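You operate a simulated robot arm through the tools that you are given. There is no shell and no other tool. Be economical: measure what you need, move in short steps, check, and stop when the job is done.

The job below is to be done with a simulated robot arm. You get a single attempt, and the scene is never put back.

## Task
Oil the sanded patch on the stool leg, then take the leg out of the vice.
Fine: use the oil brush and stand it back in its well; wind the vice open and lay the leg on the desk top. A coat counts when it lies all over at full strength: go over it till it gets no stronger.
Where things are to end (x, y in the base frame): stool leg within 0.06 m of [0.56, -0.23].

The check looks at the end state, three seconds after you hand in, the way a careful person would. Anything else that was tipped, shoved, dropped, spilled or broken makes it a failure.

## Robot
A 7-joint arm with a two-finger parallel gripper, fixed in place. Base frame: the origin is at the foot of the arm, x ahead of it, y to its left, z up; the work surface is at about z = 0.79. Units: m, degrees, N and s.
With the tool pointing down near the work surface it reaches from about 0.18 to 0.7 m from the base axis. Its first joint turns from -115.0 to 115.0 degrees. Payload 3.91 kg.
The tool frame sits at the grasp point between the pads (the TCP): z along the fingers, y along the line on which they close. The tips reach 0.03 m beyond it. The gripper opens to 0.11 m. The fingers are 0.02 m wide and 0.01 m thick; the gripper's body (0.048 by 0.112 m) begins 0.055 m behind the TCP.
Orientation is told as [roll, pitch, yaw] about the base's x, y, z axes, in that order, counted from this pose: with the fingers straight down and closing along the base's y, the tool's x points along the base's -x, its y along +y and its z along -z.

## Interface
- The arm moves only by the tool drive_tool. Its arguments are lists of equal length, an entry for each row: "slide": the shift along the base's x, y, z in m, a list of three; "angular": the turn, a rotation vector about the base's x, y, z in rad, a list of three; "jaw": the opening, from 0 (shut) to 1 (fully open). In form: {"slide": [[dx, dy, dz], ...], "angular": [[wx, wy, wz], ...], "jaw": [jaw, ...]}. A call has 1 to 12 rows; each row shifts and turns the commanded pose from where the row before left it. Each row takes 0.2 s and may step no farther than 0.05 m and 8.6 degrees from the row before; otherwise, or with a gripper value out of range, the whole call is refused. Where a pose cannot be reached the arm comes as near as it can. A force on the tool above 90 N (or 10 N above the force at the start of the call, whichever is more), or a blocked arm, ends the call early, and 0.2 s more pass. Each finger travels about 0.108 m/s and halts on what it meets, pressing with about 35 N; the grip force reading is that of the motor and also rises with nothing between the fingers. The clock runs only during rows and for 0.2 s after the last one: add rows that do not move to give the fingers time. The reply holds the time, the measured pose of the TCP, the force on the tool along the base axes, the opening and the grip force, in the units named above and with some noise, with the torque about the TCP (base axes, N m) and any sound that the robot's microphone picked up.
- Cameras (640 x 400 px; columns grow to the right, rows downward): "scene" is fixed at [0.2216, 0.4979, 1.5832]; the picture's right is [-0.92, -0.40, 0.00], its down [-0.27, 0.63, -0.72] and it looks along [0.29, -0.66, -0.69] (base axes); focal length 243 px, centre (320, 200). "wrist" rides on the gripper at [0.072, 0.017, -0.103] in the tool frame; the picture's right is [-0.23, 0.97, 0.00], its down [-0.76, -0.18, -0.62] and it looks along [-0.61, -0.14, 0.78] (tool axes); focal length 222 px, centre (320, 200). There is no depth. A picture from a camera that has moved, and an enlarged one, comes with that camera's place and axes in the base frame and with its lens.
- camera(camera): a new picture of that camera. No time passes.
- lift_body(by): slides the trunk up (or, below 0, down) by that many m; the arm rides with it, the base frame stays. It gives what a move gives, with no picture.
- close_up(camera, box): a new picture of the part [left, top, right, bottom] of that camera's present view, enlarged. No time passes.
- hand_in(): hands the job in; it is judged then, once.

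Work in short steps. Places have to be worked out from the pictures, the camera data and where the tool is seen: move nearer, look again, correct. Check each grasp and each placing, and mend what went wrong. You have 120 turns and 64 pictures in all, those below and enlarged ones among them. Open the gripper and draw the arm clear of the work before you hand the job in, unless the task says otherwise; then end with one line.

The tools are called by a JSON object that holds its "fn" and its "kwargs". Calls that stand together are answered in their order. drive_tool: Moves the arm, as the interface text tells. Its arguments: {"type":"object","properties":{"slide":{"type":"array"},"angular":{"type":"array"},"jaw":{"type":"array"}},"required":["slide","angular","jaw"]} The other tools are called the same way: lift_body (by) slides the trunk up or down; camera (camera) takes a picture; close_up (camera, box) takes an enlarged picture of a part of a camera's view; hand_in () hands the job in.

At the start:

```text
clock: 0.0
ee_pos: [0.4907, -0.1562, 1.2622]
tcp_rot: [0.0, 0.0, 0.0]
ft_force: [-0.9, -0.5, -0.5]
wrist_torque: [-0.01, -0.02, -0.02]
width: 0.11
finger_force: 0.0
trunk travel left (down, up): [-0.9, 0.09]
```

scene: 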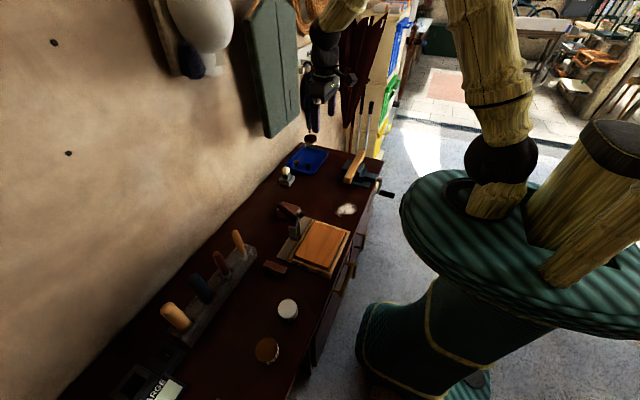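
wrist: 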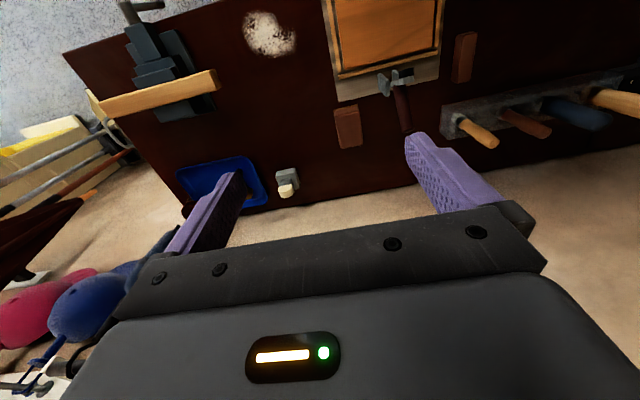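

I start with enlarged views of the work area to identify the vice, leg, brush and well.

{"fn": "close_up", "kwargs": {"camera": "scene", "box": [260, 80, 420, 220]}}

{"fn": "close_up", "kwargs": {"camera": "scene", "box": [80, 200, 400, 400]}}

{"fn": "close_up", "kwargs": {"camera": "wrist", "box": [60, 0, 320, 220]}}

{"fn": "close_up", "kwargs": {"camera": "wrist", "box": [320, 0, 640, 200]}}

```text
2.86 times, centred on (340, 150) of scene
camera zoom: at [0.2216, 0.4979, 1.5832], right [-0.92, -0.4, 0.0], down [-0.27, 0.63, -0.72], along [0.29, -0.66, -0.69], focal length 695 px, centre (263, 343)
```

zoom: 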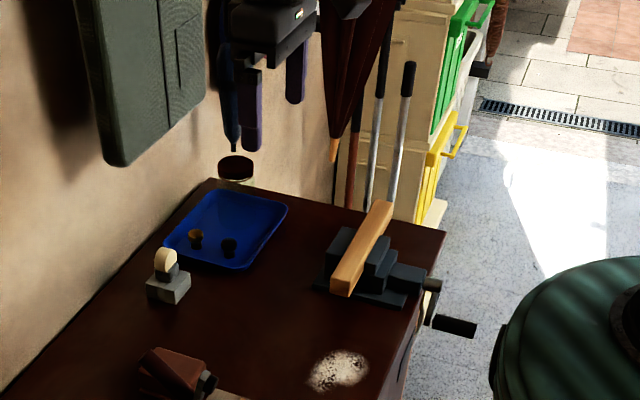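

```text
2.00 times, centred on (240, 300) of scene
camera zoom: at [0.2216, 0.4979, 1.5832], right [-0.92, -0.4, 0.0], down [-0.27, 0.63, -0.72], along [0.29, -0.66, -0.69], focal length 486 px, centre (480, 0)
```

zoom: 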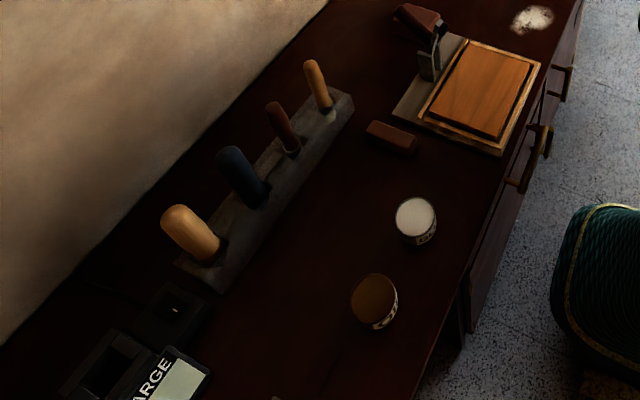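

```text
1.82 times, centred on (190, 110) of wrist
camera zoom: at [0.4185, -0.1388, 1.3646], right [0.23, 0.97, 0.0], down [0.76, -0.18, 0.62], along [0.61, -0.14, -0.78], focal length 404 px, centre (556, 364)
```

zoom: 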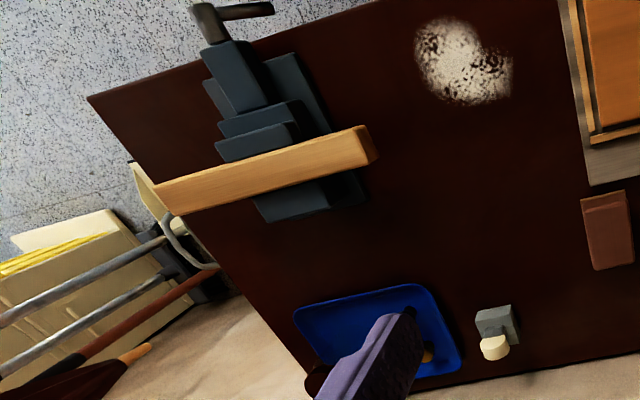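

```text
2.00 times, centred on (480, 100) of wrist
camera zoom: at [0.4185, -0.1388, 1.3646], right [0.23, 0.97, 0.0], down [0.76, -0.18, 0.62], along [0.61, -0.14, -0.78], focal length 444 px, centre (0, 400)
```

zoom: 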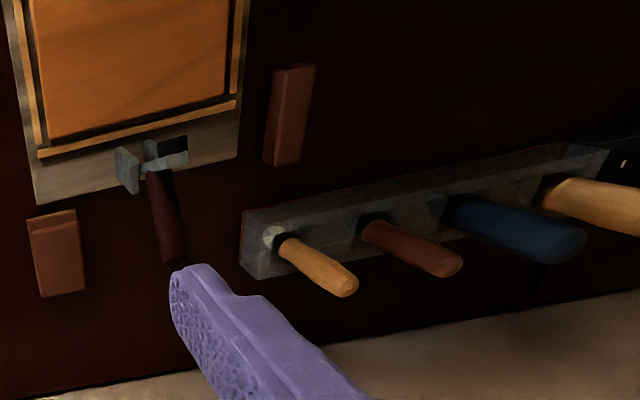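

The leg is held in the vice around (0.46, -0.48), with the crank at the front edge. I zoom tighter on the candidates for the brush and well.

{"fn": "close_up", "kwargs": {"camera": "scene", "box": [265, 160, 325, 225]}}

{"fn": "close_up", "kwargs": {"camera": "scene", "box": [330, 130, 400, 200]}}

{"fn": "close_up", "kwargs": {"camera": "wrist", "box": [420, 80, 560, 170]}}

{"fn": "close_up", "kwargs": {"camera": "wrist", "box": [260, 60, 420, 210]}}

```text
6.15 times, centred on (295, 192) of scene
camera zoom: at [0.2216, 0.4979, 1.5832], right [-0.92, -0.4, 0.0], down [-0.27, 0.63, -0.72], along [0.29, -0.66, -0.69], focal length 1496 px, centre (474, 246)
```

zoom: 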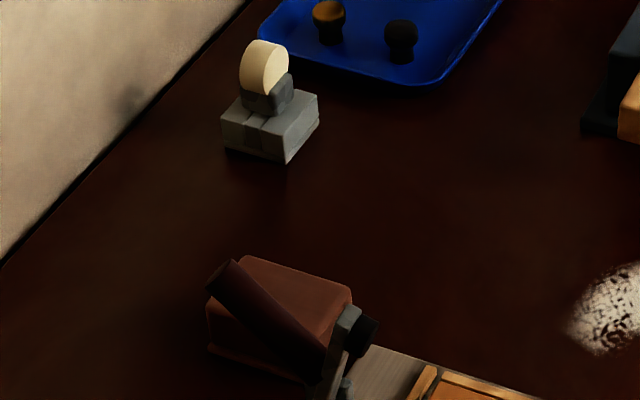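

```text
5.71 times, centred on (365, 165) of scene
camera zoom: at [0.2216, 0.4979, 1.5832], right [-0.92, -0.4, 0.0], down [-0.27, 0.63, -0.72], along [0.29, -0.66, -0.69], focal length 1390 px, centre (63, 400)
```

zoom: 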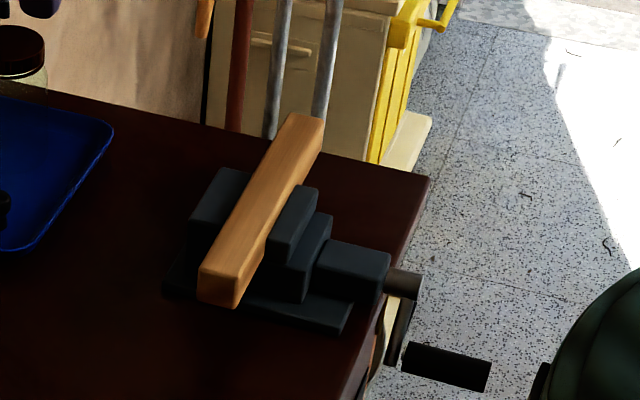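

```text
4.44 times, centred on (490, 125) of wrist
camera zoom: at [0.4185, -0.1388, 1.3646], right [0.23, 0.97, 0.0], down [0.76, -0.18, 0.62], along [0.61, -0.14, -0.78], focal length 987 px, centre (-436, 533)
```

zoom: 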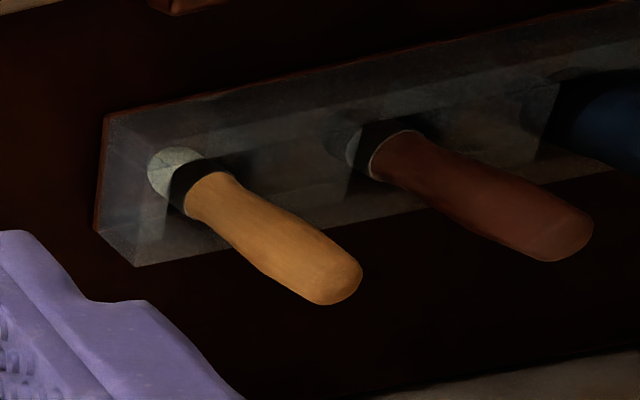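

```text
2.67 times, centred on (340, 135) of wrist
camera zoom: at [0.4185, -0.1388, 1.3646], right [0.23, 0.97, 0.0], down [0.76, -0.18, 0.62], along [0.61, -0.14, -0.78], focal length 592 px, centre (267, 373)
```

zoom: 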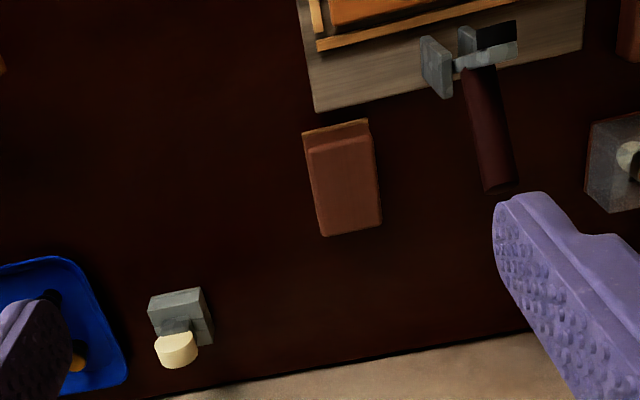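

I still need to identify the brush; I zoom on the cans and rack from the scene camera.

{"fn": "close_up", "kwargs": {"camera": "scene", "box": [240, 285, 310, 370]}}

{"fn": "close_up", "kwargs": {"camera": "scene", "box": [150, 220, 270, 340]}}

{"fn": "drive_tool", "kwargs": {"slide": [[0, 0.05, -0.02], [0, 0.05, -0.03], [0, 0.05, -0.03], [0, 0.03, -0.03], [-0.03, 0, -0.03], [-0.03, 0, -0.03], [-0.03, 0, 0], [-0.03, 0, 0]], "angular": [[0, 0, 0], [0, 0, 0], [0, 0, 0], [0, 0, 0], [0, 0, 0], [0, 0, 0], [0, 0, 0], [0, 0, 0]], "jaw": [1, 1, 1, 1, 1, 1, 1, 1]}}

{"fn": "camera", "kwargs": {"camera": "wrist"}}

```text
4.71 times, centred on (275, 328) of scene
camera zoom: at [0.2216, 0.4979, 1.5832], right [-0.92, -0.4, 0.0], down [-0.27, 0.63, -0.72], along [0.29, -0.66, -0.69], focal length 1144 px, centre (532, -400)
```

zoom: 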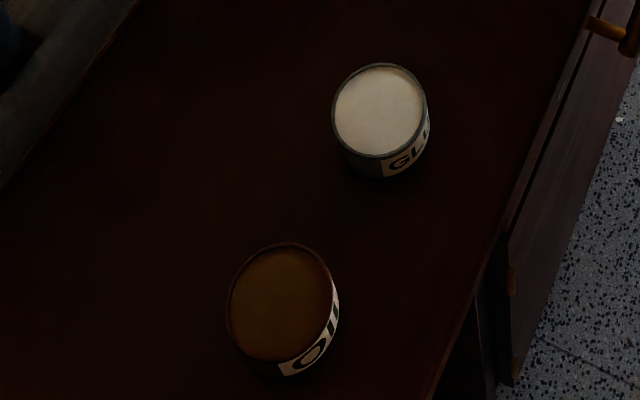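

```text
3.33 times, centred on (210, 280) of scene
camera zoom: at [0.2216, 0.4979, 1.5832], right [-0.92, -0.4, 0.0], down [-0.27, 0.63, -0.72], along [0.29, -0.66, -0.69], focal length 811 px, centre (687, -67)
```

zoom: 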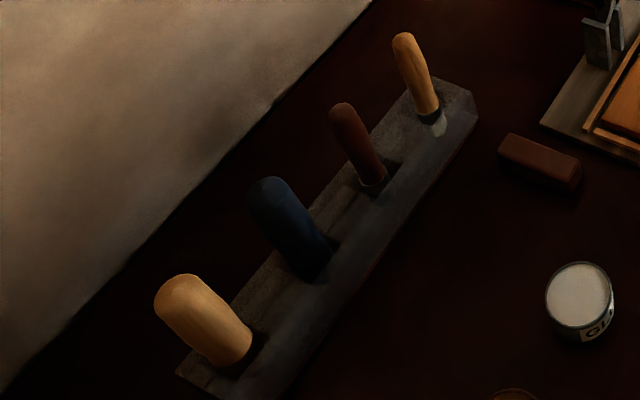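

```text
refused: row 1 steps farther than a row can; nothing moved
```

```text
51 pictures are left
camera wrist: at [0.4185, -0.1388, 1.3646], right [0.23, 0.97, 0.0], down [0.76, -0.18, 0.62], along [0.61, -0.14, -0.78], focal length 222 px, centre (320, 200)
```

wrist: 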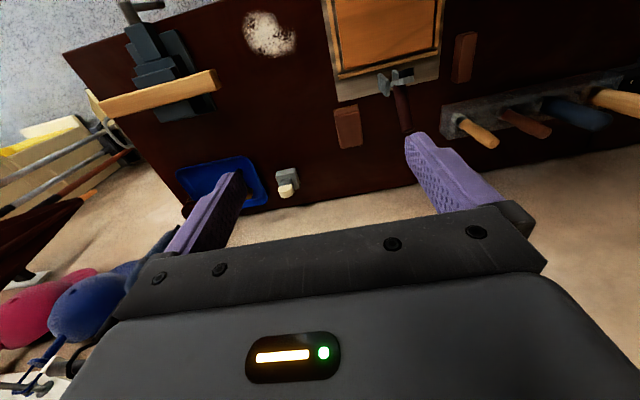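

The cans read GLUE (≈0.43, 0.26) and OIL (≈0.43, 0.38). I move the wrist camera nearer to the rack, keeping step lengths legal.

{"fn": "drive_tool", "kwargs": {"slide": [[0, 0.04, -0.02], [0, 0.04, -0.02], [0, 0.04, -0.02], [0, 0.04, -0.02], [-0.03, 0.03, -0.02], [-0.03, 0.03, -0.02], [-0.03, 0.02, -0.03], [-0.03, 0.02, -0.03], [0, 0, 0]], "angular": [[0, 0, 0], [0, 0, 0], [0, 0, 0], [0, 0, 0], [0, 0, 0], [0, 0, 0], [0, 0, 0], [0, 0, 0], [0, 0, 0]], "jaw": [1, 1, 1, 1, 1, 1, 1, 1, 1]}}

{"fn": "camera", "kwargs": {"camera": "wrist"}}

```text
clock: 2.0
ee_pos: [0.37, 0.1016, 1.083]
tcp_rot: [0.0, 0.0, 0.0]
ft_force: [0.8, 0.5, -0.1]
wrist_torque: [-0.01, -0.03, 0.01]
width: 0.11
finger_force: 0.1
trunk travel left (down, up): [-0.9, 0.09]
```

```text
50 pictures are left
camera wrist: at [0.298, 0.1187, 1.1865], right [0.23, 0.97, 0.0], down [0.76, -0.18, 0.62], along [0.61, -0.14, -0.78], focal length 222 px, centre (320, 200)
```

wrist: 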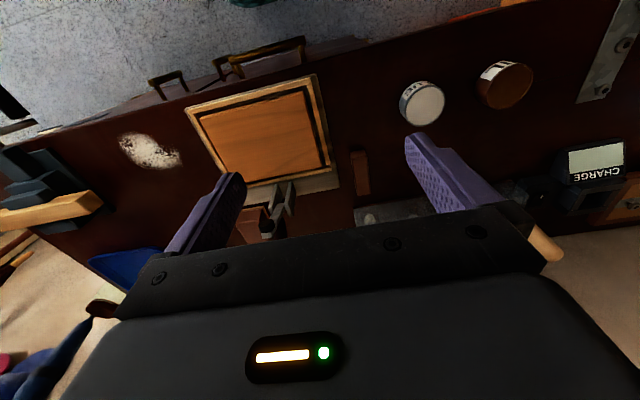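

The rack is hidden behind the gripper; I tilt the tool forward to see it.

{"fn": "drive_tool", "kwargs": {"slide": [[0, 0.02, 0], [0, 0.02, 0], [0, 0.02, 0], [0, 0.02, 0], [0, 0, 0]], "angular": [[0, -0.14, 0], [0, -0.14, 0], [0, -0.14, 0], [0, -0.14, 0], [0, 0, 0]], "jaw": [1, 1, 1, 1, 1]}}

{"fn": "camera", "kwargs": {"camera": "wrist"}}

```text
clock: 3.2
ee_pos: [0.3709, 0.1852, 1.0805]
tcp_rot: [0.0, -32.0, -0.1]
ft_force: [0.5, -0.8, 0.7]
wrist_torque: [0.01, -0.03, 0.0]
width: 0.1099
finger_force: 0.1
out of reach, approached as far as the arm can: row 4
trunk travel left (down, up): [-0.9, 0.09]
```

```text
49 pictures are left
camera wrist: at [0.2565, 0.2032, 1.1293], right [0.19, 0.97, 0.12], down [0.31, -0.18, 0.93], along [0.93, -0.14, -0.34], focal length 222 px, centre (320, 200)
```

wrist: 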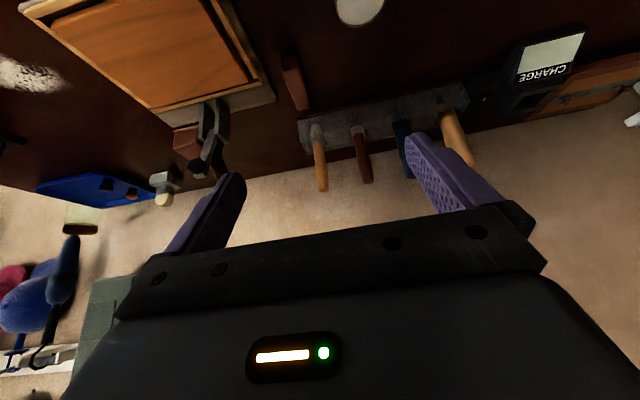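

{"fn": "close_up", "kwargs": {"camera": "wrist", "box": [280, 70, 500, 200]}}

{"fn": "close_up", "kwargs": {"camera": "wrist", "box": [80, 150, 240, 240]}}

```text
2.91 times, centred on (390, 135) of wrist
camera zoom: at [0.2565, 0.2032, 1.1293], right [0.19, 0.97, 0.12], down [0.31, -0.18, 0.93], along [0.93, -0.14, -0.34], focal length 646 px, centre (116, 389)
```

zoom: 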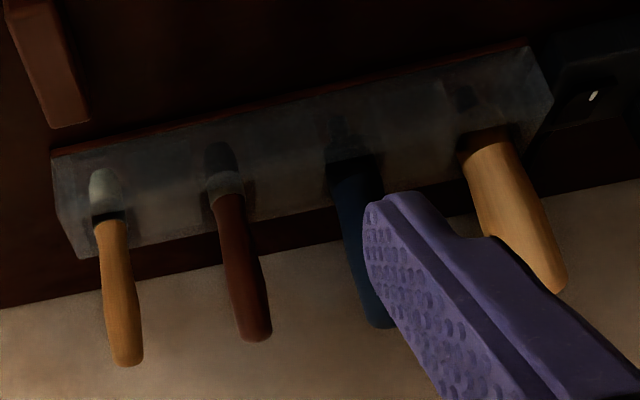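

```text
4.00 times, centred on (160, 195) of wrist
camera zoom: at [0.2565, 0.2032, 1.1293], right [0.19, 0.97, 0.12], down [0.31, -0.18, 0.93], along [0.93, -0.14, -0.34], focal length 888 px, centre (960, 220)
```

zoom: 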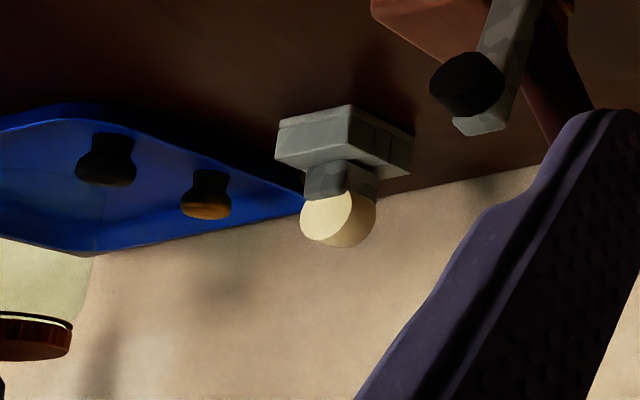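

The rack holds four handled tools, the first with a whitish tip and the second with a greyish-brown one. I move closer to see what is in each slot.

{"fn": "drive_tool", "kwargs": {"slide": [[0.03, 0.01, -0.025], [0.03, 0.01, -0.025], [0.03, 0.01, -0.025], [0.03, 0.01, -0.015], [0, 0, 0]], "angular": [[0, 0, 0], [0, 0, 0], [0, 0, 0], [0, 0, 0], [0, 0, 0]], "jaw": [1, 1, 1, 1, 1]}}

{"fn": "close_up", "kwargs": {"camera": "wrist", "box": [220, 20, 540, 220]}}

```text
clock: 4.4
ee_pos: [0.4955, 0.2262, 0.9891]
tcp_rot: [0.0, -32.1, 0.0]
ft_force: [0.3, -0.9, -0.2]
wrist_torque: [0.01, 0.01, 0.0]
width: 0.11
finger_force: 0.1
trunk travel left (down, up): [-0.9, 0.09]
```

```text
2.00 times, centred on (380, 120) of wrist
camera zoom: at [0.3787, 0.2438, 1.038], right [0.19, 0.97, 0.12], down [0.31, -0.18, 0.93], along [0.93, -0.14, -0.34], focal length 444 px, centre (200, 360)
```

zoom: 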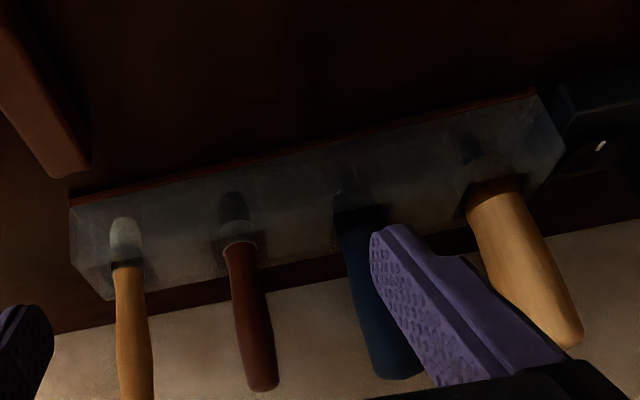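

{"fn": "close_up", "kwargs": {"camera": "wrist", "box": [255, 100, 355, 165]}}

{"fn": "close_up", "kwargs": {"camera": "wrist", "box": [365, 60, 485, 135]}}

```text
6.15 times, centred on (305, 132) of wrist
camera zoom: at [0.3787, 0.2438, 1.038], right [0.19, 0.97, 0.12], down [0.31, -0.18, 0.93], along [0.93, -0.14, -0.34], focal length 1367 px, centre (412, 615)
```

zoom: 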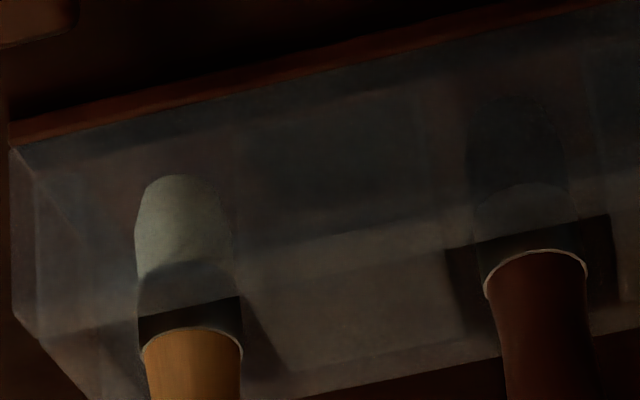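

```text
5.33 times, centred on (425, 98) of wrist
camera zoom: at [0.3787, 0.2438, 1.038], right [0.19, 0.97, 0.12], down [0.31, -0.18, 0.93], along [0.93, -0.14, -0.34], focal length 1185 px, centre (-240, 747)
```

zoom: 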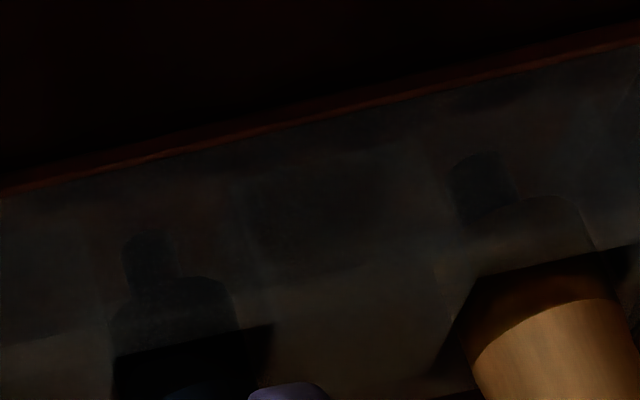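

The clear rack shows white bristles on tool 1 (glue) and dark bristles on tool 2, so I judge the brown-handled brush at about (0.683, 0.241) to be the oil brush. I approach it with the jaws half open.

{"fn": "drive_tool", "kwargs": {"slide": [[0.02, 0.015, -0.01], [0.03, 0, -0.01], [0.03, 0, -0.01], [0.025, 0, -0.01], [0, 0, 0]], "angular": [[0, 0, 0], [0, 0, 0], [0, 0, 0], [0, 0, 0], [0, 0, 0]], "jaw": [0.6, 0.6, 0.6, 0.6, 0.6]}}

{"fn": "camera", "kwargs": {"camera": "wrist"}}

```text
clock: 5.6
ee_pos: [0.5961, 0.2425, 0.9487]
tcp_rot: [0.0, -32.1, 0.1]
ft_force: [-0.6, 0.3, 0.5]
wrist_torque: [0.0, -0.02, -0.04]
width: 0.0658
finger_force: 0.0
trunk travel left (down, up): [-0.9, 0.09]
```

```text
43 pictures are left
camera wrist: at [0.4797, 0.259, 0.997], right [0.19, 0.97, 0.12], down [0.31, -0.18, 0.93], along [0.93, -0.14, -0.34], focal length 222 px, centre (320, 200)
```

wrist: 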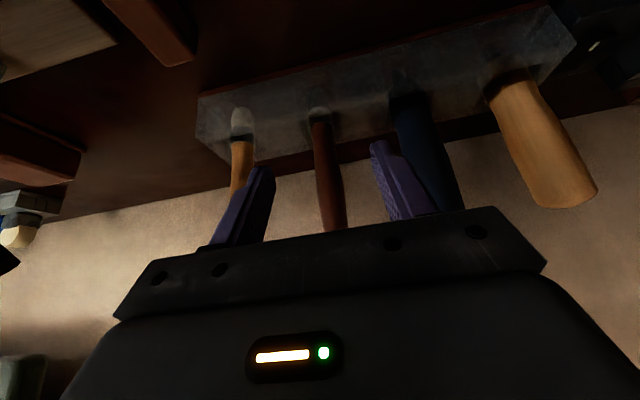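

The brown handle lies between the fingers at y ≈ 0.24; I advance about 0.08 m and close.

{"fn": "drive_tool", "kwargs": {"slide": [[0.03, 0, -0.01], [0.03, 0, -0.01], [0.02, 0, -0.004], [0, 0, 0], [0, 0, 0], [0, 0, 0], [0, 0, 0]], "angular": [[0, 0, 0], [0, 0, 0], [0, 0, 0], [0, 0, 0], [0, 0, 0], [0, 0, 0], [0, 0, 0]], "jaw": [0.6, 0.6, 0.6, 0.6, 0.1, 0.1, 0.1]}}

{"fn": "camera", "kwargs": {"camera": "wrist"}}

```text
clock: 7.2
ee_pos: [0.6768, 0.2425, 0.9245]
tcp_rot: [0.0, -32.1, 0.0]
ft_force: [1.0, -0.4, 0.2]
wrist_torque: [-0.05, 0.0, -0.01]
width: 0.0246
finger_force: 34.9
trunk travel left (down, up): [-0.9, 0.09]
```

```text
42 pictures are left
camera wrist: at [0.5612, 0.2595, 0.974], right [0.19, 0.97, 0.12], down [0.31, -0.18, 0.93], along [0.93, -0.14, -0.34], focal length 222 px, centre (320, 200)
```

wrist: 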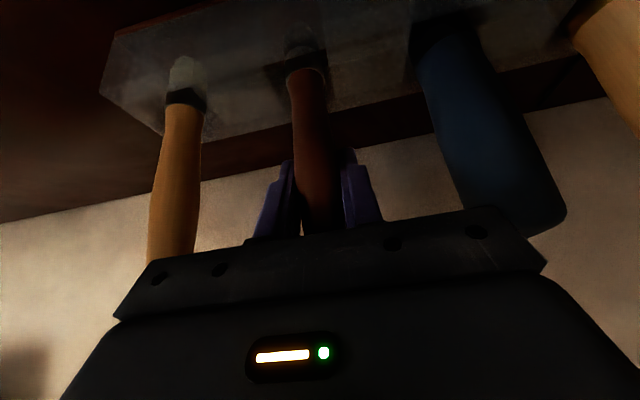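

The handle is gripped (0.0246 m). I lift it straight up and look at the bristles.

{"fn": "drive_tool", "kwargs": {"slide": [[0, 0, 0.02], [0, 0, 0.03], [0, 0, 0.03], [0, 0, 0.03], [0, 0, 0.02], [0, 0, 0]], "angular": [[0, 0, 0], [0, 0, 0], [0, 0, 0], [0, 0, 0], [0, 0, 0], [0, 0, 0]], "jaw": [0.1, 0.1, 0.1, 0.1, 0.1, 0.1]}}

{"fn": "camera", "kwargs": {"camera": "wrist"}}

```text
clock: 8.6
ee_pos: [0.6771, 0.2422, 1.0565]
tcp_rot: [-0.1, -32.0, 0.0]
ft_force: [0.1, -0.2, -0.6]
wrist_torque: [0.0, 0.02, 0.0]
width: 0.0249
finger_force: 35.0
trunk travel left (down, up): [-0.9, 0.09]
```

```text
41 pictures are left
camera wrist: at [0.562, 0.259, 1.1065], right [0.19, 0.97, 0.12], down [0.32, -0.18, 0.93], along [0.93, -0.14, -0.34], focal length 222 px, centre (320, 200)
```

wrist: 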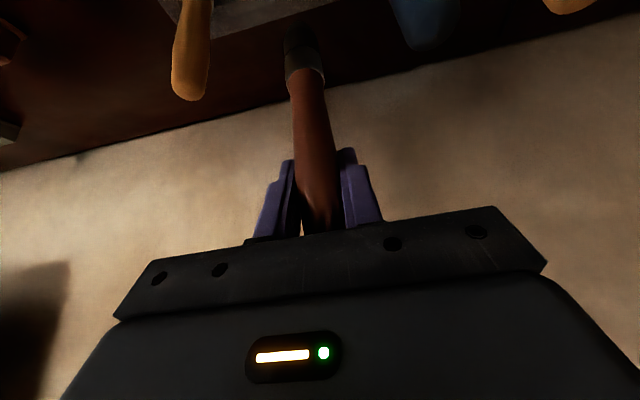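

{"fn": "close_up", "kwargs": {"camera": "wrist", "box": [260, 0, 360, 100]}}

{"fn": "close_up", "kwargs": {"camera": "scene", "box": [170, 170, 290, 290]}}

```text
4.00 times, centred on (310, 50) of wrist
camera zoom: at [0.562, 0.259, 1.1065], right [0.19, 0.97, 0.12], down [0.32, -0.18, 0.93], along [0.93, -0.14, -0.34], focal length 888 px, centre (360, 800)
```

zoom: 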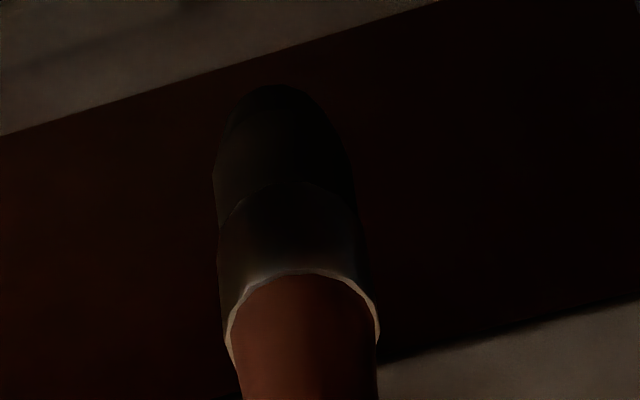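

```text
3.33 times, centred on (230, 230) of scene
camera zoom: at [0.2216, 0.4979, 1.5832], right [-0.92, -0.4, 0.0], down [-0.27, 0.63, -0.72], along [0.29, -0.66, -0.69], focal length 811 px, centre (620, 100)
```

zoom: 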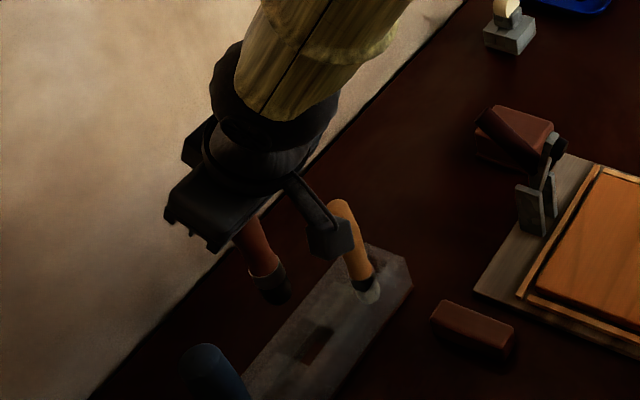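

Dark bristles: this is the oil brush, tip about 0.135 m below the TCP. I carry it back and over towards the OIL can.

{"fn": "drive_tool", "kwargs": {"slide": [[-0.04, 0, 0], [-0.045, 0, 0], [-0.045, 0, 0], [-0.045, 0, 0], [-0.045, 0.02, 0], [-0.02, 0.035, 0], [0, 0.045, 0], [0, 0.035, 0], [0, 0, 0]], "angular": [[0, 0, 0], [0, 0, 0], [0, 0, 0], [0, 0, 0], [0, 0, 0], [0, 0, 0], [0, 0, 0], [0, 0, 0], [0, 0, 0]], "jaw": [0.1, 0.1, 0.1, 0.1, 0.1, 0.1, 0.1, 0.1, 0.1]}}

{"fn": "close_up", "kwargs": {"camera": "scene", "box": [160, 240, 360, 400]}}

{"fn": "camera", "kwargs": {"camera": "wrist"}}

```text
clock: 10.6
ee_pos: [0.4371, 0.3751, 1.0558]
tcp_rot: [0.1, -32.1, -0.1]
ft_force: [-0.9, -0.6, -1.7]
wrist_torque: [0.0, 0.0, 0.0]
width: 0.0247
finger_force: 35.0
trunk travel left (down, up): [-0.9, 0.09]
```

```text
2.50 times, centred on (260, 320) of scene
camera zoom: at [0.2216, 0.4979, 1.5832], right [-0.92, -0.4, 0.0], down [-0.27, 0.63, -0.72], along [0.29, -0.66, -0.69], focal length 608 px, centre (470, -100)
```

zoom: 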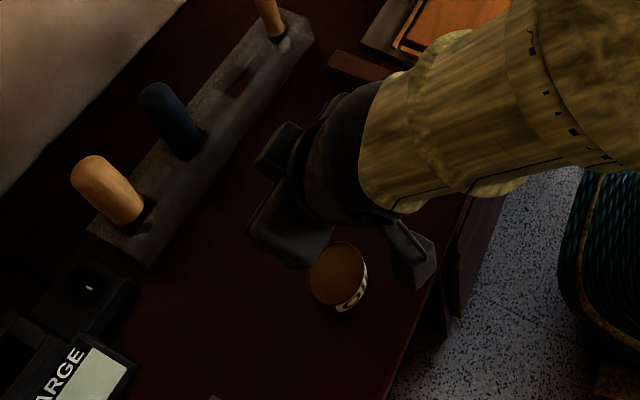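

```text
37 pictures are left
camera wrist: at [0.3216, 0.3924, 1.1047], right [0.19, 0.97, 0.12], down [0.31, -0.18, 0.93], along [0.93, -0.14, -0.34], focal length 222 px, centre (320, 200)
```

wrist: 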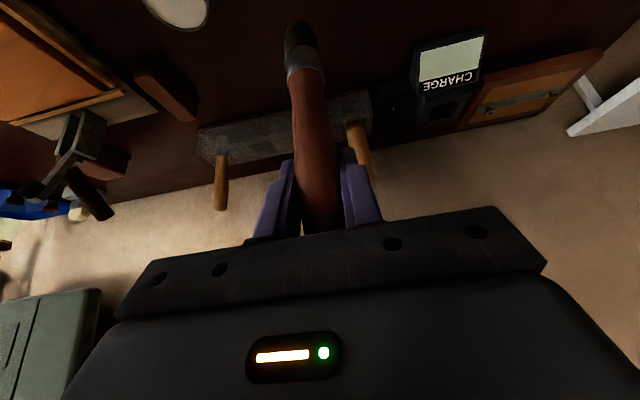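

The brush hangs right over the OIL can. I lower slowly so the tip enters the oil, watching force.

{"fn": "drive_tool", "kwargs": {"slide": [[-0.002, -0.002, -0.03], [0, 0, -0.03], [0, 0, -0.02], [0, 0, 0]], "angular": [[0, 0, 0], [0, 0, 0], [0, 0, 0], [0, 0, 0]], "jaw": [0.1, 0.1, 0.1, 0.1]}}

{"fn": "close_up", "kwargs": {"camera": "wrist", "box": [220, 0, 380, 100]}}

```text
clock: 11.6
ee_pos: [0.4356, 0.3768, 0.9767]
tcp_rot: [0.0, -32.1, 0.0]
ft_force: [-0.4, 0.0, -1.4]
wrist_torque: [0.02, 0.01, -0.01]
width: 0.0248
finger_force: 34.9
trunk travel left (down, up): [-0.9, 0.09]
```

```text
4.00 times, centred on (300, 50) of wrist
camera zoom: at [0.3198, 0.3933, 1.0262], right [0.19, 0.97, 0.12], down [0.31, -0.18, 0.93], along [0.93, -0.14, -0.34], focal length 888 px, centre (400, 800)
```

zoom: 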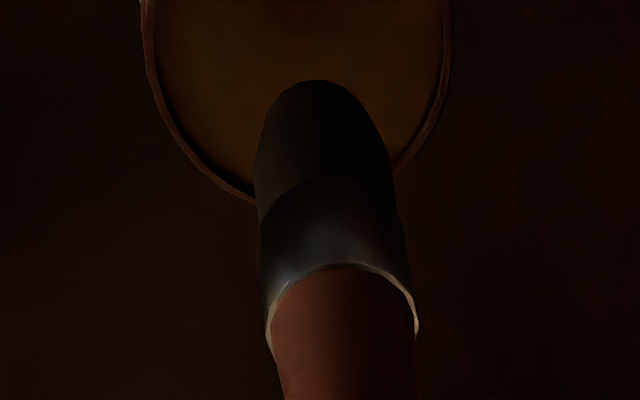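

Brush centred over the can (centre ≈ 0.43, 0.377). I lower further in small steps into the oil.

{"fn": "drive_tool", "kwargs": {"slide": [[-0.004, 0, -0.01], [0, 0, -0.01], [0, 0, -0.01], [0, 0, 0], [0, 0, 0]], "angular": [[0, 0, 0], [0, 0, 0], [0, 0, 0], [0, 0, 0], [0, 0, 0]], "jaw": [0.1, 0.1, 0.1, 0.1, 0.1]}}

{"fn": "close_up", "kwargs": {"camera": "wrist", "box": [220, 0, 380, 100]}}

```text
clock: 12.8
ee_pos: [0.4305, 0.3736, 0.9485]
tcp_rot: [0.3, -32.3, -0.1]
ft_force: [2.5, 4.5, 27.0]
wrist_torque: [0.54, -0.37, -0.03]
width: 0.0244
finger_force: 35.2
trunk travel left (down, up): [-0.9, 0.09]
```

```text
4.00 times, centred on (300, 50) of wrist
camera zoom: at [0.3156, 0.3915, 0.9976], right [0.19, 0.97, 0.13], down [0.31, -0.18, 0.93], along [0.93, -0.14, -0.34], focal length 888 px, centre (400, 800)
```

zoom: 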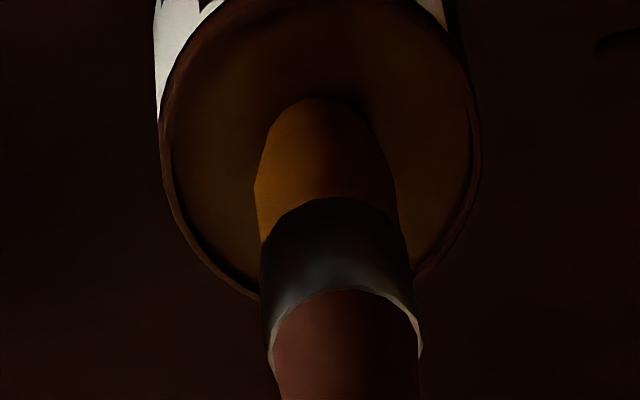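

The bristles took on the amber oil and met the surface (27 N). I raise straight up out of the can.

{"fn": "drive_tool", "kwargs": {"slide": [[0, 0, 0.02], [0, 0, 0.03], [0, 0, 0.03], [0, 0, 0.03], [0, 0, 0]], "angular": [[0, 0, 0], [0, 0, 0], [0, 0, 0], [0, 0, 0], [0, 0, 0]], "jaw": [0.1, 0.1, 0.1, 0.1, 0.1]}}

{"fn": "camera", "kwargs": {"camera": "wrist"}}

{"fn": "close_up", "kwargs": {"camera": "scene", "box": [335, 150, 385, 190]}}

```text
clock: 14.0
ee_pos: [0.4322, 0.3704, 1.0546]
tcp_rot: [0.0, -32.1, 0.1]
ft_force: [0.6, -0.5, -0.6]
wrist_torque: [-0.03, 0.03, -0.01]
width: 0.0246
finger_force: 35.2
trunk travel left (down, up): [-0.9, 0.09]
```

```text
34 pictures are left
camera wrist: at [0.3166, 0.3887, 1.1043], right [0.19, 0.97, 0.12], down [0.32, -0.18, 0.93], along [0.93, -0.14, -0.34], focal length 222 px, centre (320, 200)
```

wrist: 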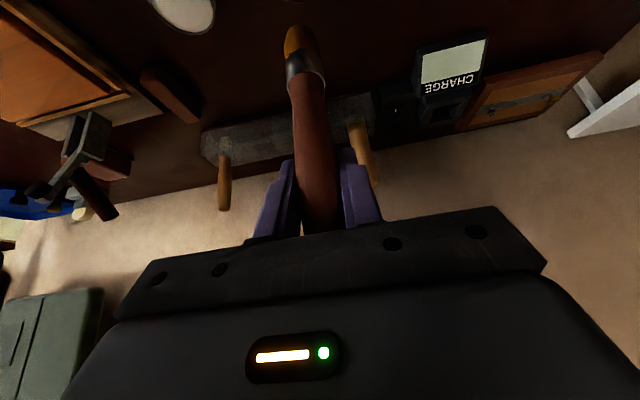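

```text
10.00 times, centred on (360, 170) of scene
camera zoom: at [0.2216, 0.4979, 1.5832], right [-0.92, -0.4, 0.0], down [-0.27, 0.63, -0.72], along [0.29, -0.66, -0.69], focal length 2432 px, centre (-80, 500)
```

zoom: 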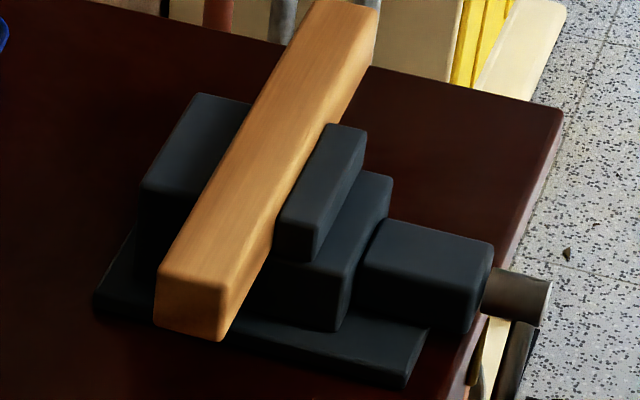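

Brush loaded. I carry it over toward the vice at a safe height, stopping short of the leg to look for the sanded patch.

{"fn": "drive_tool", "kwargs": {"slide": [[0, -0.04, 0.015], [0, -0.045, 0.015], [0, -0.045, 0], [0, -0.048, 0], [0, -0.048, 0], [0, -0.048, 0], [0, -0.048, 0], [0, -0.048, 0], [0, -0.048, 0], [0, -0.048, 0], [0, -0.048, 0], [0, -0.04, 0]], "angular": [[0, 0, 0], [0, 0, 0], [0, 0, 0], [0, 0, 0], [0, 0, 0], [0, 0, 0], [0, 0, 0], [0, 0, 0], [0, 0, 0], [0, 0, 0], [0, 0, 0], [0, 0, 0]], "jaw": [0.1, 0.1, 0.1, 0.1, 0.1, 0.1, 0.1, 0.1, 0.1, 0.1, 0.1, 0.1]}}

{"fn": "drive_tool", "kwargs": {"slide": [[-0.02, -0.04, 0], [-0.02, -0.045, 0], [-0.01, -0.045, 0], [0, 0, 0]], "angular": [[0, 0, 0], [0, 0, 0], [0, 0, 0], [0, 0, 0]], "jaw": [0.1, 0.1, 0.1, 0.1]}}

{"fn": "camera", "kwargs": {"camera": "wrist"}}

```text
clock: 16.6
ee_pos: [0.4449, -0.1824, 1.0823]
tcp_rot: [0.1, -32.1, -0.1]
ft_force: [-0.2, -0.2, -0.5]
wrist_torque: [0.0, -0.01, 0.03]
width: 0.0249
finger_force: 34.4
out of reach, approached as far as the arm can: row 7, 8
trunk travel left (down, up): [-0.9, 0.09]
```

```text
clock: 17.6
ee_pos: [0.3979, -0.3081, 1.0859]
tcp_rot: [-0.1, -32.0, 0.0]
ft_force: [-0.9, 0.2, -0.8]
wrist_torque: [-0.01, 0.03, 0.0]
width: 0.0244
finger_force: 34.8
trunk travel left (down, up): [-0.9, 0.09]
```

```text
32 pictures are left
camera wrist: at [0.2825, -0.2904, 1.1357], right [0.19, 0.97, 0.12], down [0.32, -0.18, 0.93], along [0.93, -0.14, -0.34], focal length 222 px, centre (320, 200)
```

wrist: 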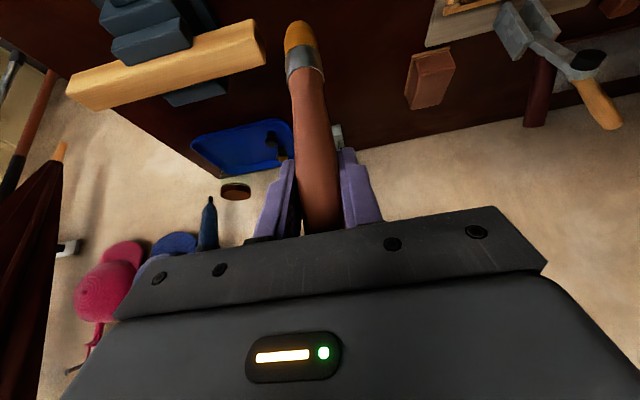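

{"fn": "close_up", "kwargs": {"camera": "wrist", "box": [60, 0, 280, 120]}}

```text
2.91 times, centred on (170, 60) of wrist
camera zoom: at [0.2825, -0.2904, 1.1357], right [0.19, 0.97, 0.12], down [0.32, -0.18, 0.93], along [0.93, -0.14, -0.34], focal length 646 px, centre (756, 607)
```

zoom: 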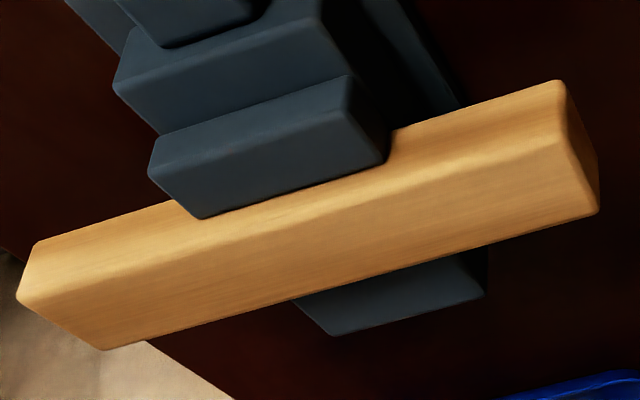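

{"fn": "close_up", "kwargs": {"camera": "scene", "box": [344, 149, 370, 185]}}

{"fn": "close_up", "kwargs": {"camera": "wrist", "box": [100, 30, 220, 110]}}

```text
11.11 times, centred on (357, 167) of scene
camera zoom: at [0.2216, 0.4979, 1.5832], right [-0.92, -0.4, 0.0], down [-0.27, 0.63, -0.72], along [0.29, -0.66, -0.69], focal length 2702 px, centre (-91, 567)
```

zoom: 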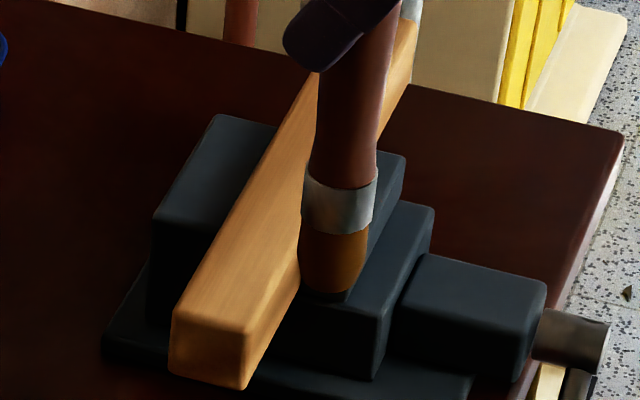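

```text
5.00 times, centred on (160, 70) of wrist
camera zoom: at [0.2825, -0.2904, 1.1357], right [0.19, 0.97, 0.12], down [0.32, -0.18, 0.93], along [0.93, -0.14, -0.34], focal length 1111 px, centre (1120, 850)
```

zoom: 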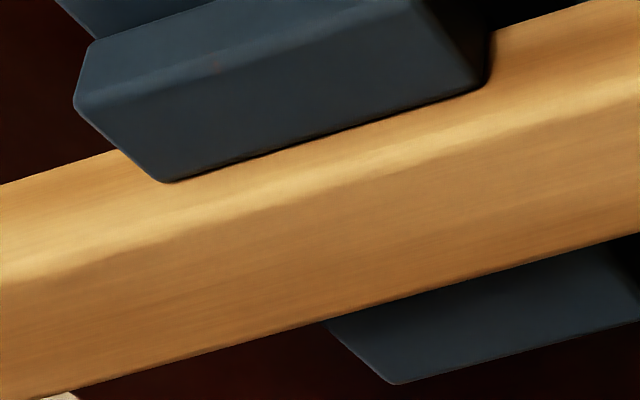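

Triangulation puts the leg's top at z ≈ 0.873, centre x ≈ 0.458, y from -0.36 to -0.61; the brush tip is 0.1365 m below the TCP. The patch is barely distinguishable, so I move above the leg and descend gently to contact.

{"fn": "drive_tool", "kwargs": {"slide": [[0.03, -0.04, 0], [0.03, -0.04, -0.01], [0, -0.012, -0.03], [0, 0, -0.02], [0, 0, -0.01], [0, 0, -0.005], [0, 0, 0]], "angular": [[0, 0, 0], [0, 0, 0], [0, 0, 0], [0, 0, 0], [0, 0, 0], [0, 0, 0], [0, 0, 0]], "jaw": [0.1, 0.1, 0.1, 0.1, 0.1, 0.1, 0.1]}}

```text
refused: row 2 steps farther than a row can; nothing moved
```

{"fn": "drive_tool", "kwargs": {"slide": [[0.025, -0.04, 0], [0.025, -0.04, -0.01], [0.01, -0.012, -0.03], [0, 0, -0.02], [0, 0, -0.01], [0, 0, -0.005], [0, 0, 0]], "angular": [[0, 0, 0], [0, 0, 0], [0, 0, 0], [0, 0, 0], [0, 0, 0], [0, 0, 0], [0, 0, 0]], "jaw": [0.1, 0.1, 0.1, 0.1, 0.1, 0.1, 0.1]}}

```text
clock: 19.2
ee_pos: [0.4588, -0.4007, 1.0081]
tcp_rot: [0.0, -32.1, 0.0]
ft_force: [0.1, -0.1, -0.9]
wrist_torque: [0.05, 0.01, 0.0]
width: 0.0246
finger_force: 35.5
trunk travel left (down, up): [-0.9, 0.09]
```

No contact yet at 1.008; I lower a few millimetres more and look.

{"fn": "drive_tool", "kwargs": {"slide": [[0, 0, -0.003], [0, 0, -0.003], [0, 0, 0]], "angular": [[0, 0, 0], [0, 0, 0], [0, 0, 0]], "jaw": [0.1, 0.1, 0.1]}}

{"fn": "close_up", "kwargs": {"camera": "wrist", "box": [120, 0, 360, 120]}}

```text
clock: 20.0
ee_pos: [0.4592, -0.3989, 1.0023]
tcp_rot: [-0.1, -32.1, 0.0]
ft_force: [1.3, 2.3, 4.2]
wrist_torque: [0.35, -0.21, 0.03]
width: 0.0244
finger_force: 34.7
trunk travel left (down, up): [-0.9, 0.09]
```

```text
2.67 times, centred on (240, 60) of wrist
camera zoom: at [0.3423, -0.382, 1.0513], right [0.19, 0.97, 0.12], down [0.31, -0.18, 0.93], along [0.93, -0.14, -0.34], focal length 592 px, centre (533, 573)
```

zoom: 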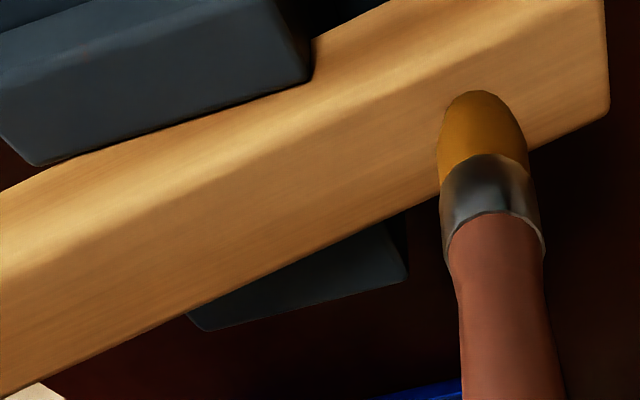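

Contact at TCP z ≈ 1.003 with 4 N, on the top face. I make a first stroke along the leg's length.

{"fn": "drive_tool", "kwargs": {"slide": [[0, -0.02, -0.001], [0, -0.02, 0], [0, -0.02, 0], [0, -0.02, 0], [0, -0.02, 0], [0, -0.02, 0], [0, -0.02, 0], [0, -0.02, 0], [0, 0, 0]], "angular": [[0, 0, 0], [0, 0, 0], [0, 0, 0], [0, 0, 0], [0, 0, 0], [0, 0, 0], [0, 0, 0], [0, 0, 0], [0, 0, 0]], "jaw": [0.1, 0.1, 0.1, 0.1, 0.1, 0.1, 0.1, 0.1, 0.1]}}

{"fn": "close_up", "kwargs": {"camera": "scene", "box": [330, 140, 390, 190]}}

```text
clock: 22.0
ee_pos: [0.455, -0.5586, 1.0014]
tcp_rot: [0.0, -31.9, -0.1]
ft_force: [-0.3, -0.3, 4.3]
wrist_torque: [0.18, 0.14, 0.04]
width: 0.0246
finger_force: 35.5
trunk travel left (down, up): [-0.9, 0.09]
```

```text
8.00 times, centred on (360, 165) of scene
camera zoom: at [0.2216, 0.4979, 1.5832], right [-0.92, -0.4, 0.0], down [-0.27, 0.63, -0.72], along [0.29, -0.66, -0.69], focal length 1945 px, centre (0, 480)
```

zoom: 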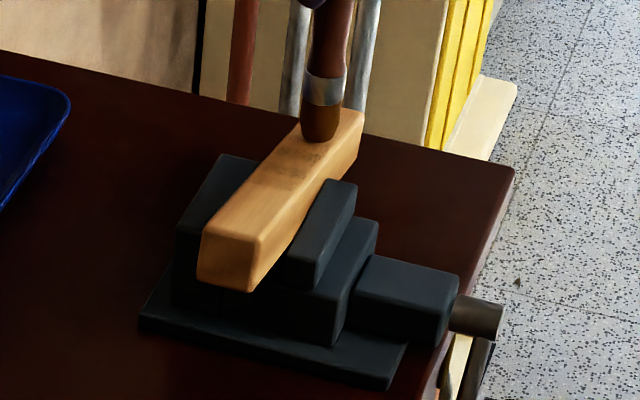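

{"fn": "close_up", "kwargs": {"camera": "scene", "box": [350, 150, 378, 178]}}

```text
14.29 times, centred on (364, 164) of scene
camera zoom: at [0.2216, 0.4979, 1.5832], right [-0.92, -0.4, 0.0], down [-0.27, 0.63, -0.72], along [0.29, -0.66, -0.69], focal length 3474 px, centre (-309, 714)
```

zoom: 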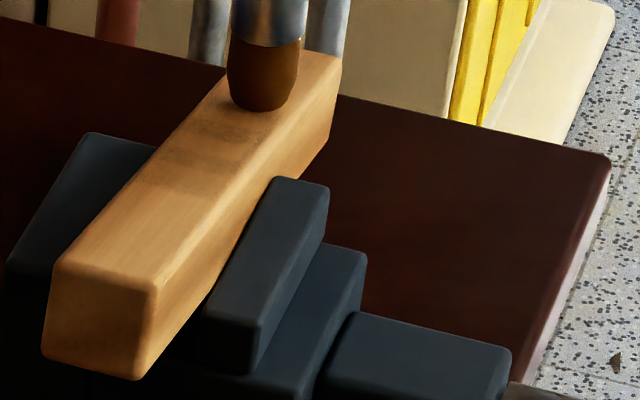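

The coat shows as a darkened rectangle, so the patch is on the top at y ≈ -0.485 to -0.555 or so. I go over it back and forth in three lanes.

{"fn": "drive_tool", "kwargs": {"slide": [[-0.007, -0.015, 0], [0, 0.02, 0], [0, 0.02, 0], [0, 0.02, 0], [0, 0.02, 0], [0, 0.02, 0], [0.011, 0, 0], [0, -0.02, 0], [0, -0.02, 0], [0, -0.02, 0], [0, -0.02, 0], [0, -0.02, 0]], "angular": [[0, 0, 0], [0, 0, 0], [0, 0, 0], [0, 0, 0], [0, 0, 0], [0, 0, 0], [0, 0, 0], [0, 0, 0], [0, 0, 0], [0, 0, 0], [0, 0, 0], [0, 0, 0]], "jaw": [0.1, 0.1, 0.1, 0.1, 0.1, 0.1, 0.1, 0.1, 0.1, 0.1, 0.1, 0.1]}}

{"fn": "drive_tool", "kwargs": {"slide": [[0.011, 0, 0], [0, 0.02, 0], [0, 0.02, 0], [0, 0.02, 0], [0, 0.02, 0], [0, 0.02, 0], [-0.005, 0, 0], [0, -0.02, 0], [0, -0.02, 0], [0, -0.02, 0], [0, -0.02, 0], [0, -0.02, 0]], "angular": [[0, 0, 0], [0, 0, 0], [0, 0, 0], [0, 0, 0], [0, 0, 0], [0, 0, 0], [0, 0, 0], [0, 0, 0], [0, 0, 0], [0, 0, 0], [0, 0, 0], [0, 0, 0]], "jaw": [0.1, 0.1, 0.1, 0.1, 0.1, 0.1, 0.1, 0.1, 0.1, 0.1, 0.1, 0.1]}}

{"fn": "drive_tool", "kwargs": {"slide": [[-0.012, 0, 0], [0, 0.02, 0], [0, 0.02, 0], [0, 0.02, 0], [0, 0.02, 0], [0, 0.02, 0], [0, 0.015, 0.02], [-0.02, 0.03, 0.03], [0, 0, 0]], "angular": [[0, 0, 0], [0, 0, 0], [0, 0, 0], [0, 0, 0], [0, 0, 0], [0, 0, 0], [0, 0, 0], [0, 0, 0], [0, 0, 0]], "jaw": [0.1, 0.1, 0.1, 0.1, 0.1, 0.1, 0.1, 0.1, 0.1]}}

{"fn": "close_up", "kwargs": {"camera": "scene", "box": [346, 148, 374, 176]}}

```text
clock: 24.6
ee_pos: [0.4611, -0.5761, 1.0]
tcp_rot: [0.1, -32.0, -0.1]
ft_force: [-0.1, 0.5, -0.6]
wrist_torque: [0.05, -0.01, 0.03]
width: 0.0244
finger_force: 35.6
trunk travel left (down, up): [-0.9, 0.09]
```

```text
clock: 27.2
ee_pos: [0.4665, -0.5768, 1.0012]
tcp_rot: [0.0, -32.0, 0.0]
ft_force: [-0.6, -0.7, 0.6]
wrist_torque: [-0.04, 0.02, 0.0]
width: 0.0239
finger_force: 35.2
trunk travel left (down, up): [-0.9, 0.09]
```

```text
clock: 29.2
ee_pos: [0.4361, -0.4304, 1.0526]
tcp_rot: [0.1, -32.0, 0.1]
ft_force: [1.1, -0.3, -0.9]
wrist_torque: [0.05, 0.06, 0.07]
width: 0.0241
finger_force: 34.8
trunk travel left (down, up): [-0.9, 0.09]
```

```text
14.29 times, centred on (360, 162) of scene
camera zoom: at [0.2216, 0.4979, 1.5832], right [-0.92, -0.4, 0.0], down [-0.27, 0.63, -0.72], along [0.29, -0.66, -0.69], focal length 3474 px, centre (-251, 743)
```

zoom: 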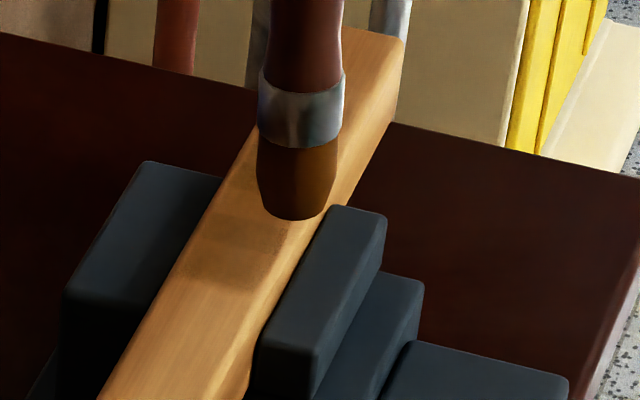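

The patch darkened. I shift the brush sideways to view the whole patch.

{"fn": "drive_tool", "kwargs": {"slide": [[-0.02, 0.03, 0.01], [-0.02, 0.04, 0.01], [-0.02, 0.04, 0], [-0.02, 0.03, 0], [0, 0, 0]], "angular": [[0, 0, 0], [0, 0, 0], [0, 0, 0], [0, 0, 0], [0, 0, 0]], "jaw": [0.1, 0.1, 0.1, 0.1, 0.1]}}

{"fn": "close_up", "kwargs": {"camera": "scene", "box": [346, 148, 374, 176]}}

```text
clock: 30.4
ee_pos: [0.3563, -0.291, 1.0713]
tcp_rot: [0.0, -32.1, 0.1]
ft_force: [-0.9, 0.0, -0.6]
wrist_torque: [0.01, -0.02, -0.03]
width: 0.0244
finger_force: 34.6
trunk travel left (down, up): [-0.9, 0.09]
```

```text
14.29 times, centred on (360, 162) of scene
camera zoom: at [0.2216, 0.4979, 1.5832], right [-0.92, -0.4, 0.0], down [-0.27, 0.63, -0.72], along [0.29, -0.66, -0.69], focal length 3474 px, centre (-251, 743)
```

zoom: 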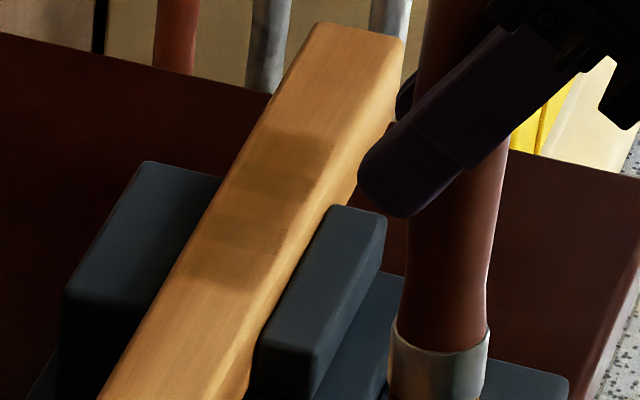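

The patch spans y ≈ -0.455 to -0.547 and still has lighter bands. I return for slower, slightly firmer passes.

{"fn": "drive_tool", "kwargs": {"slide": [[0.03, -0.035, 0], [0.03, -0.035, 0], [0.03, -0.035, 0], [0.002, -0.035, -0.025], [0, -0.004, -0.025], [0, 0, -0.013], [0, 0, -0.006], [0, 0, -0.004], [0, 0, 0]], "angular": [[0, 0, 0], [0, 0, 0], [0, 0, 0], [0, 0, 0], [0, 0, 0], [0, 0, 0], [0, 0, 0], [0, 0, 0], [0, 0, 0]], "jaw": [0.1, 0.1, 0.1, 0.1, 0.1, 0.1, 0.1, 0.1, 0.1]}}

```text
clock: 32.4
ee_pos: [0.4477, -0.4347, 1.0024]
tcp_rot: [-0.2, -32.3, 0.1]
ft_force: [-3.0, -0.3, 22.0]
wrist_torque: [-0.13, 0.2, -0.04]
width: 0.0238
finger_force: 35.0
trunk travel left (down, up): [-0.9, 0.09]
```

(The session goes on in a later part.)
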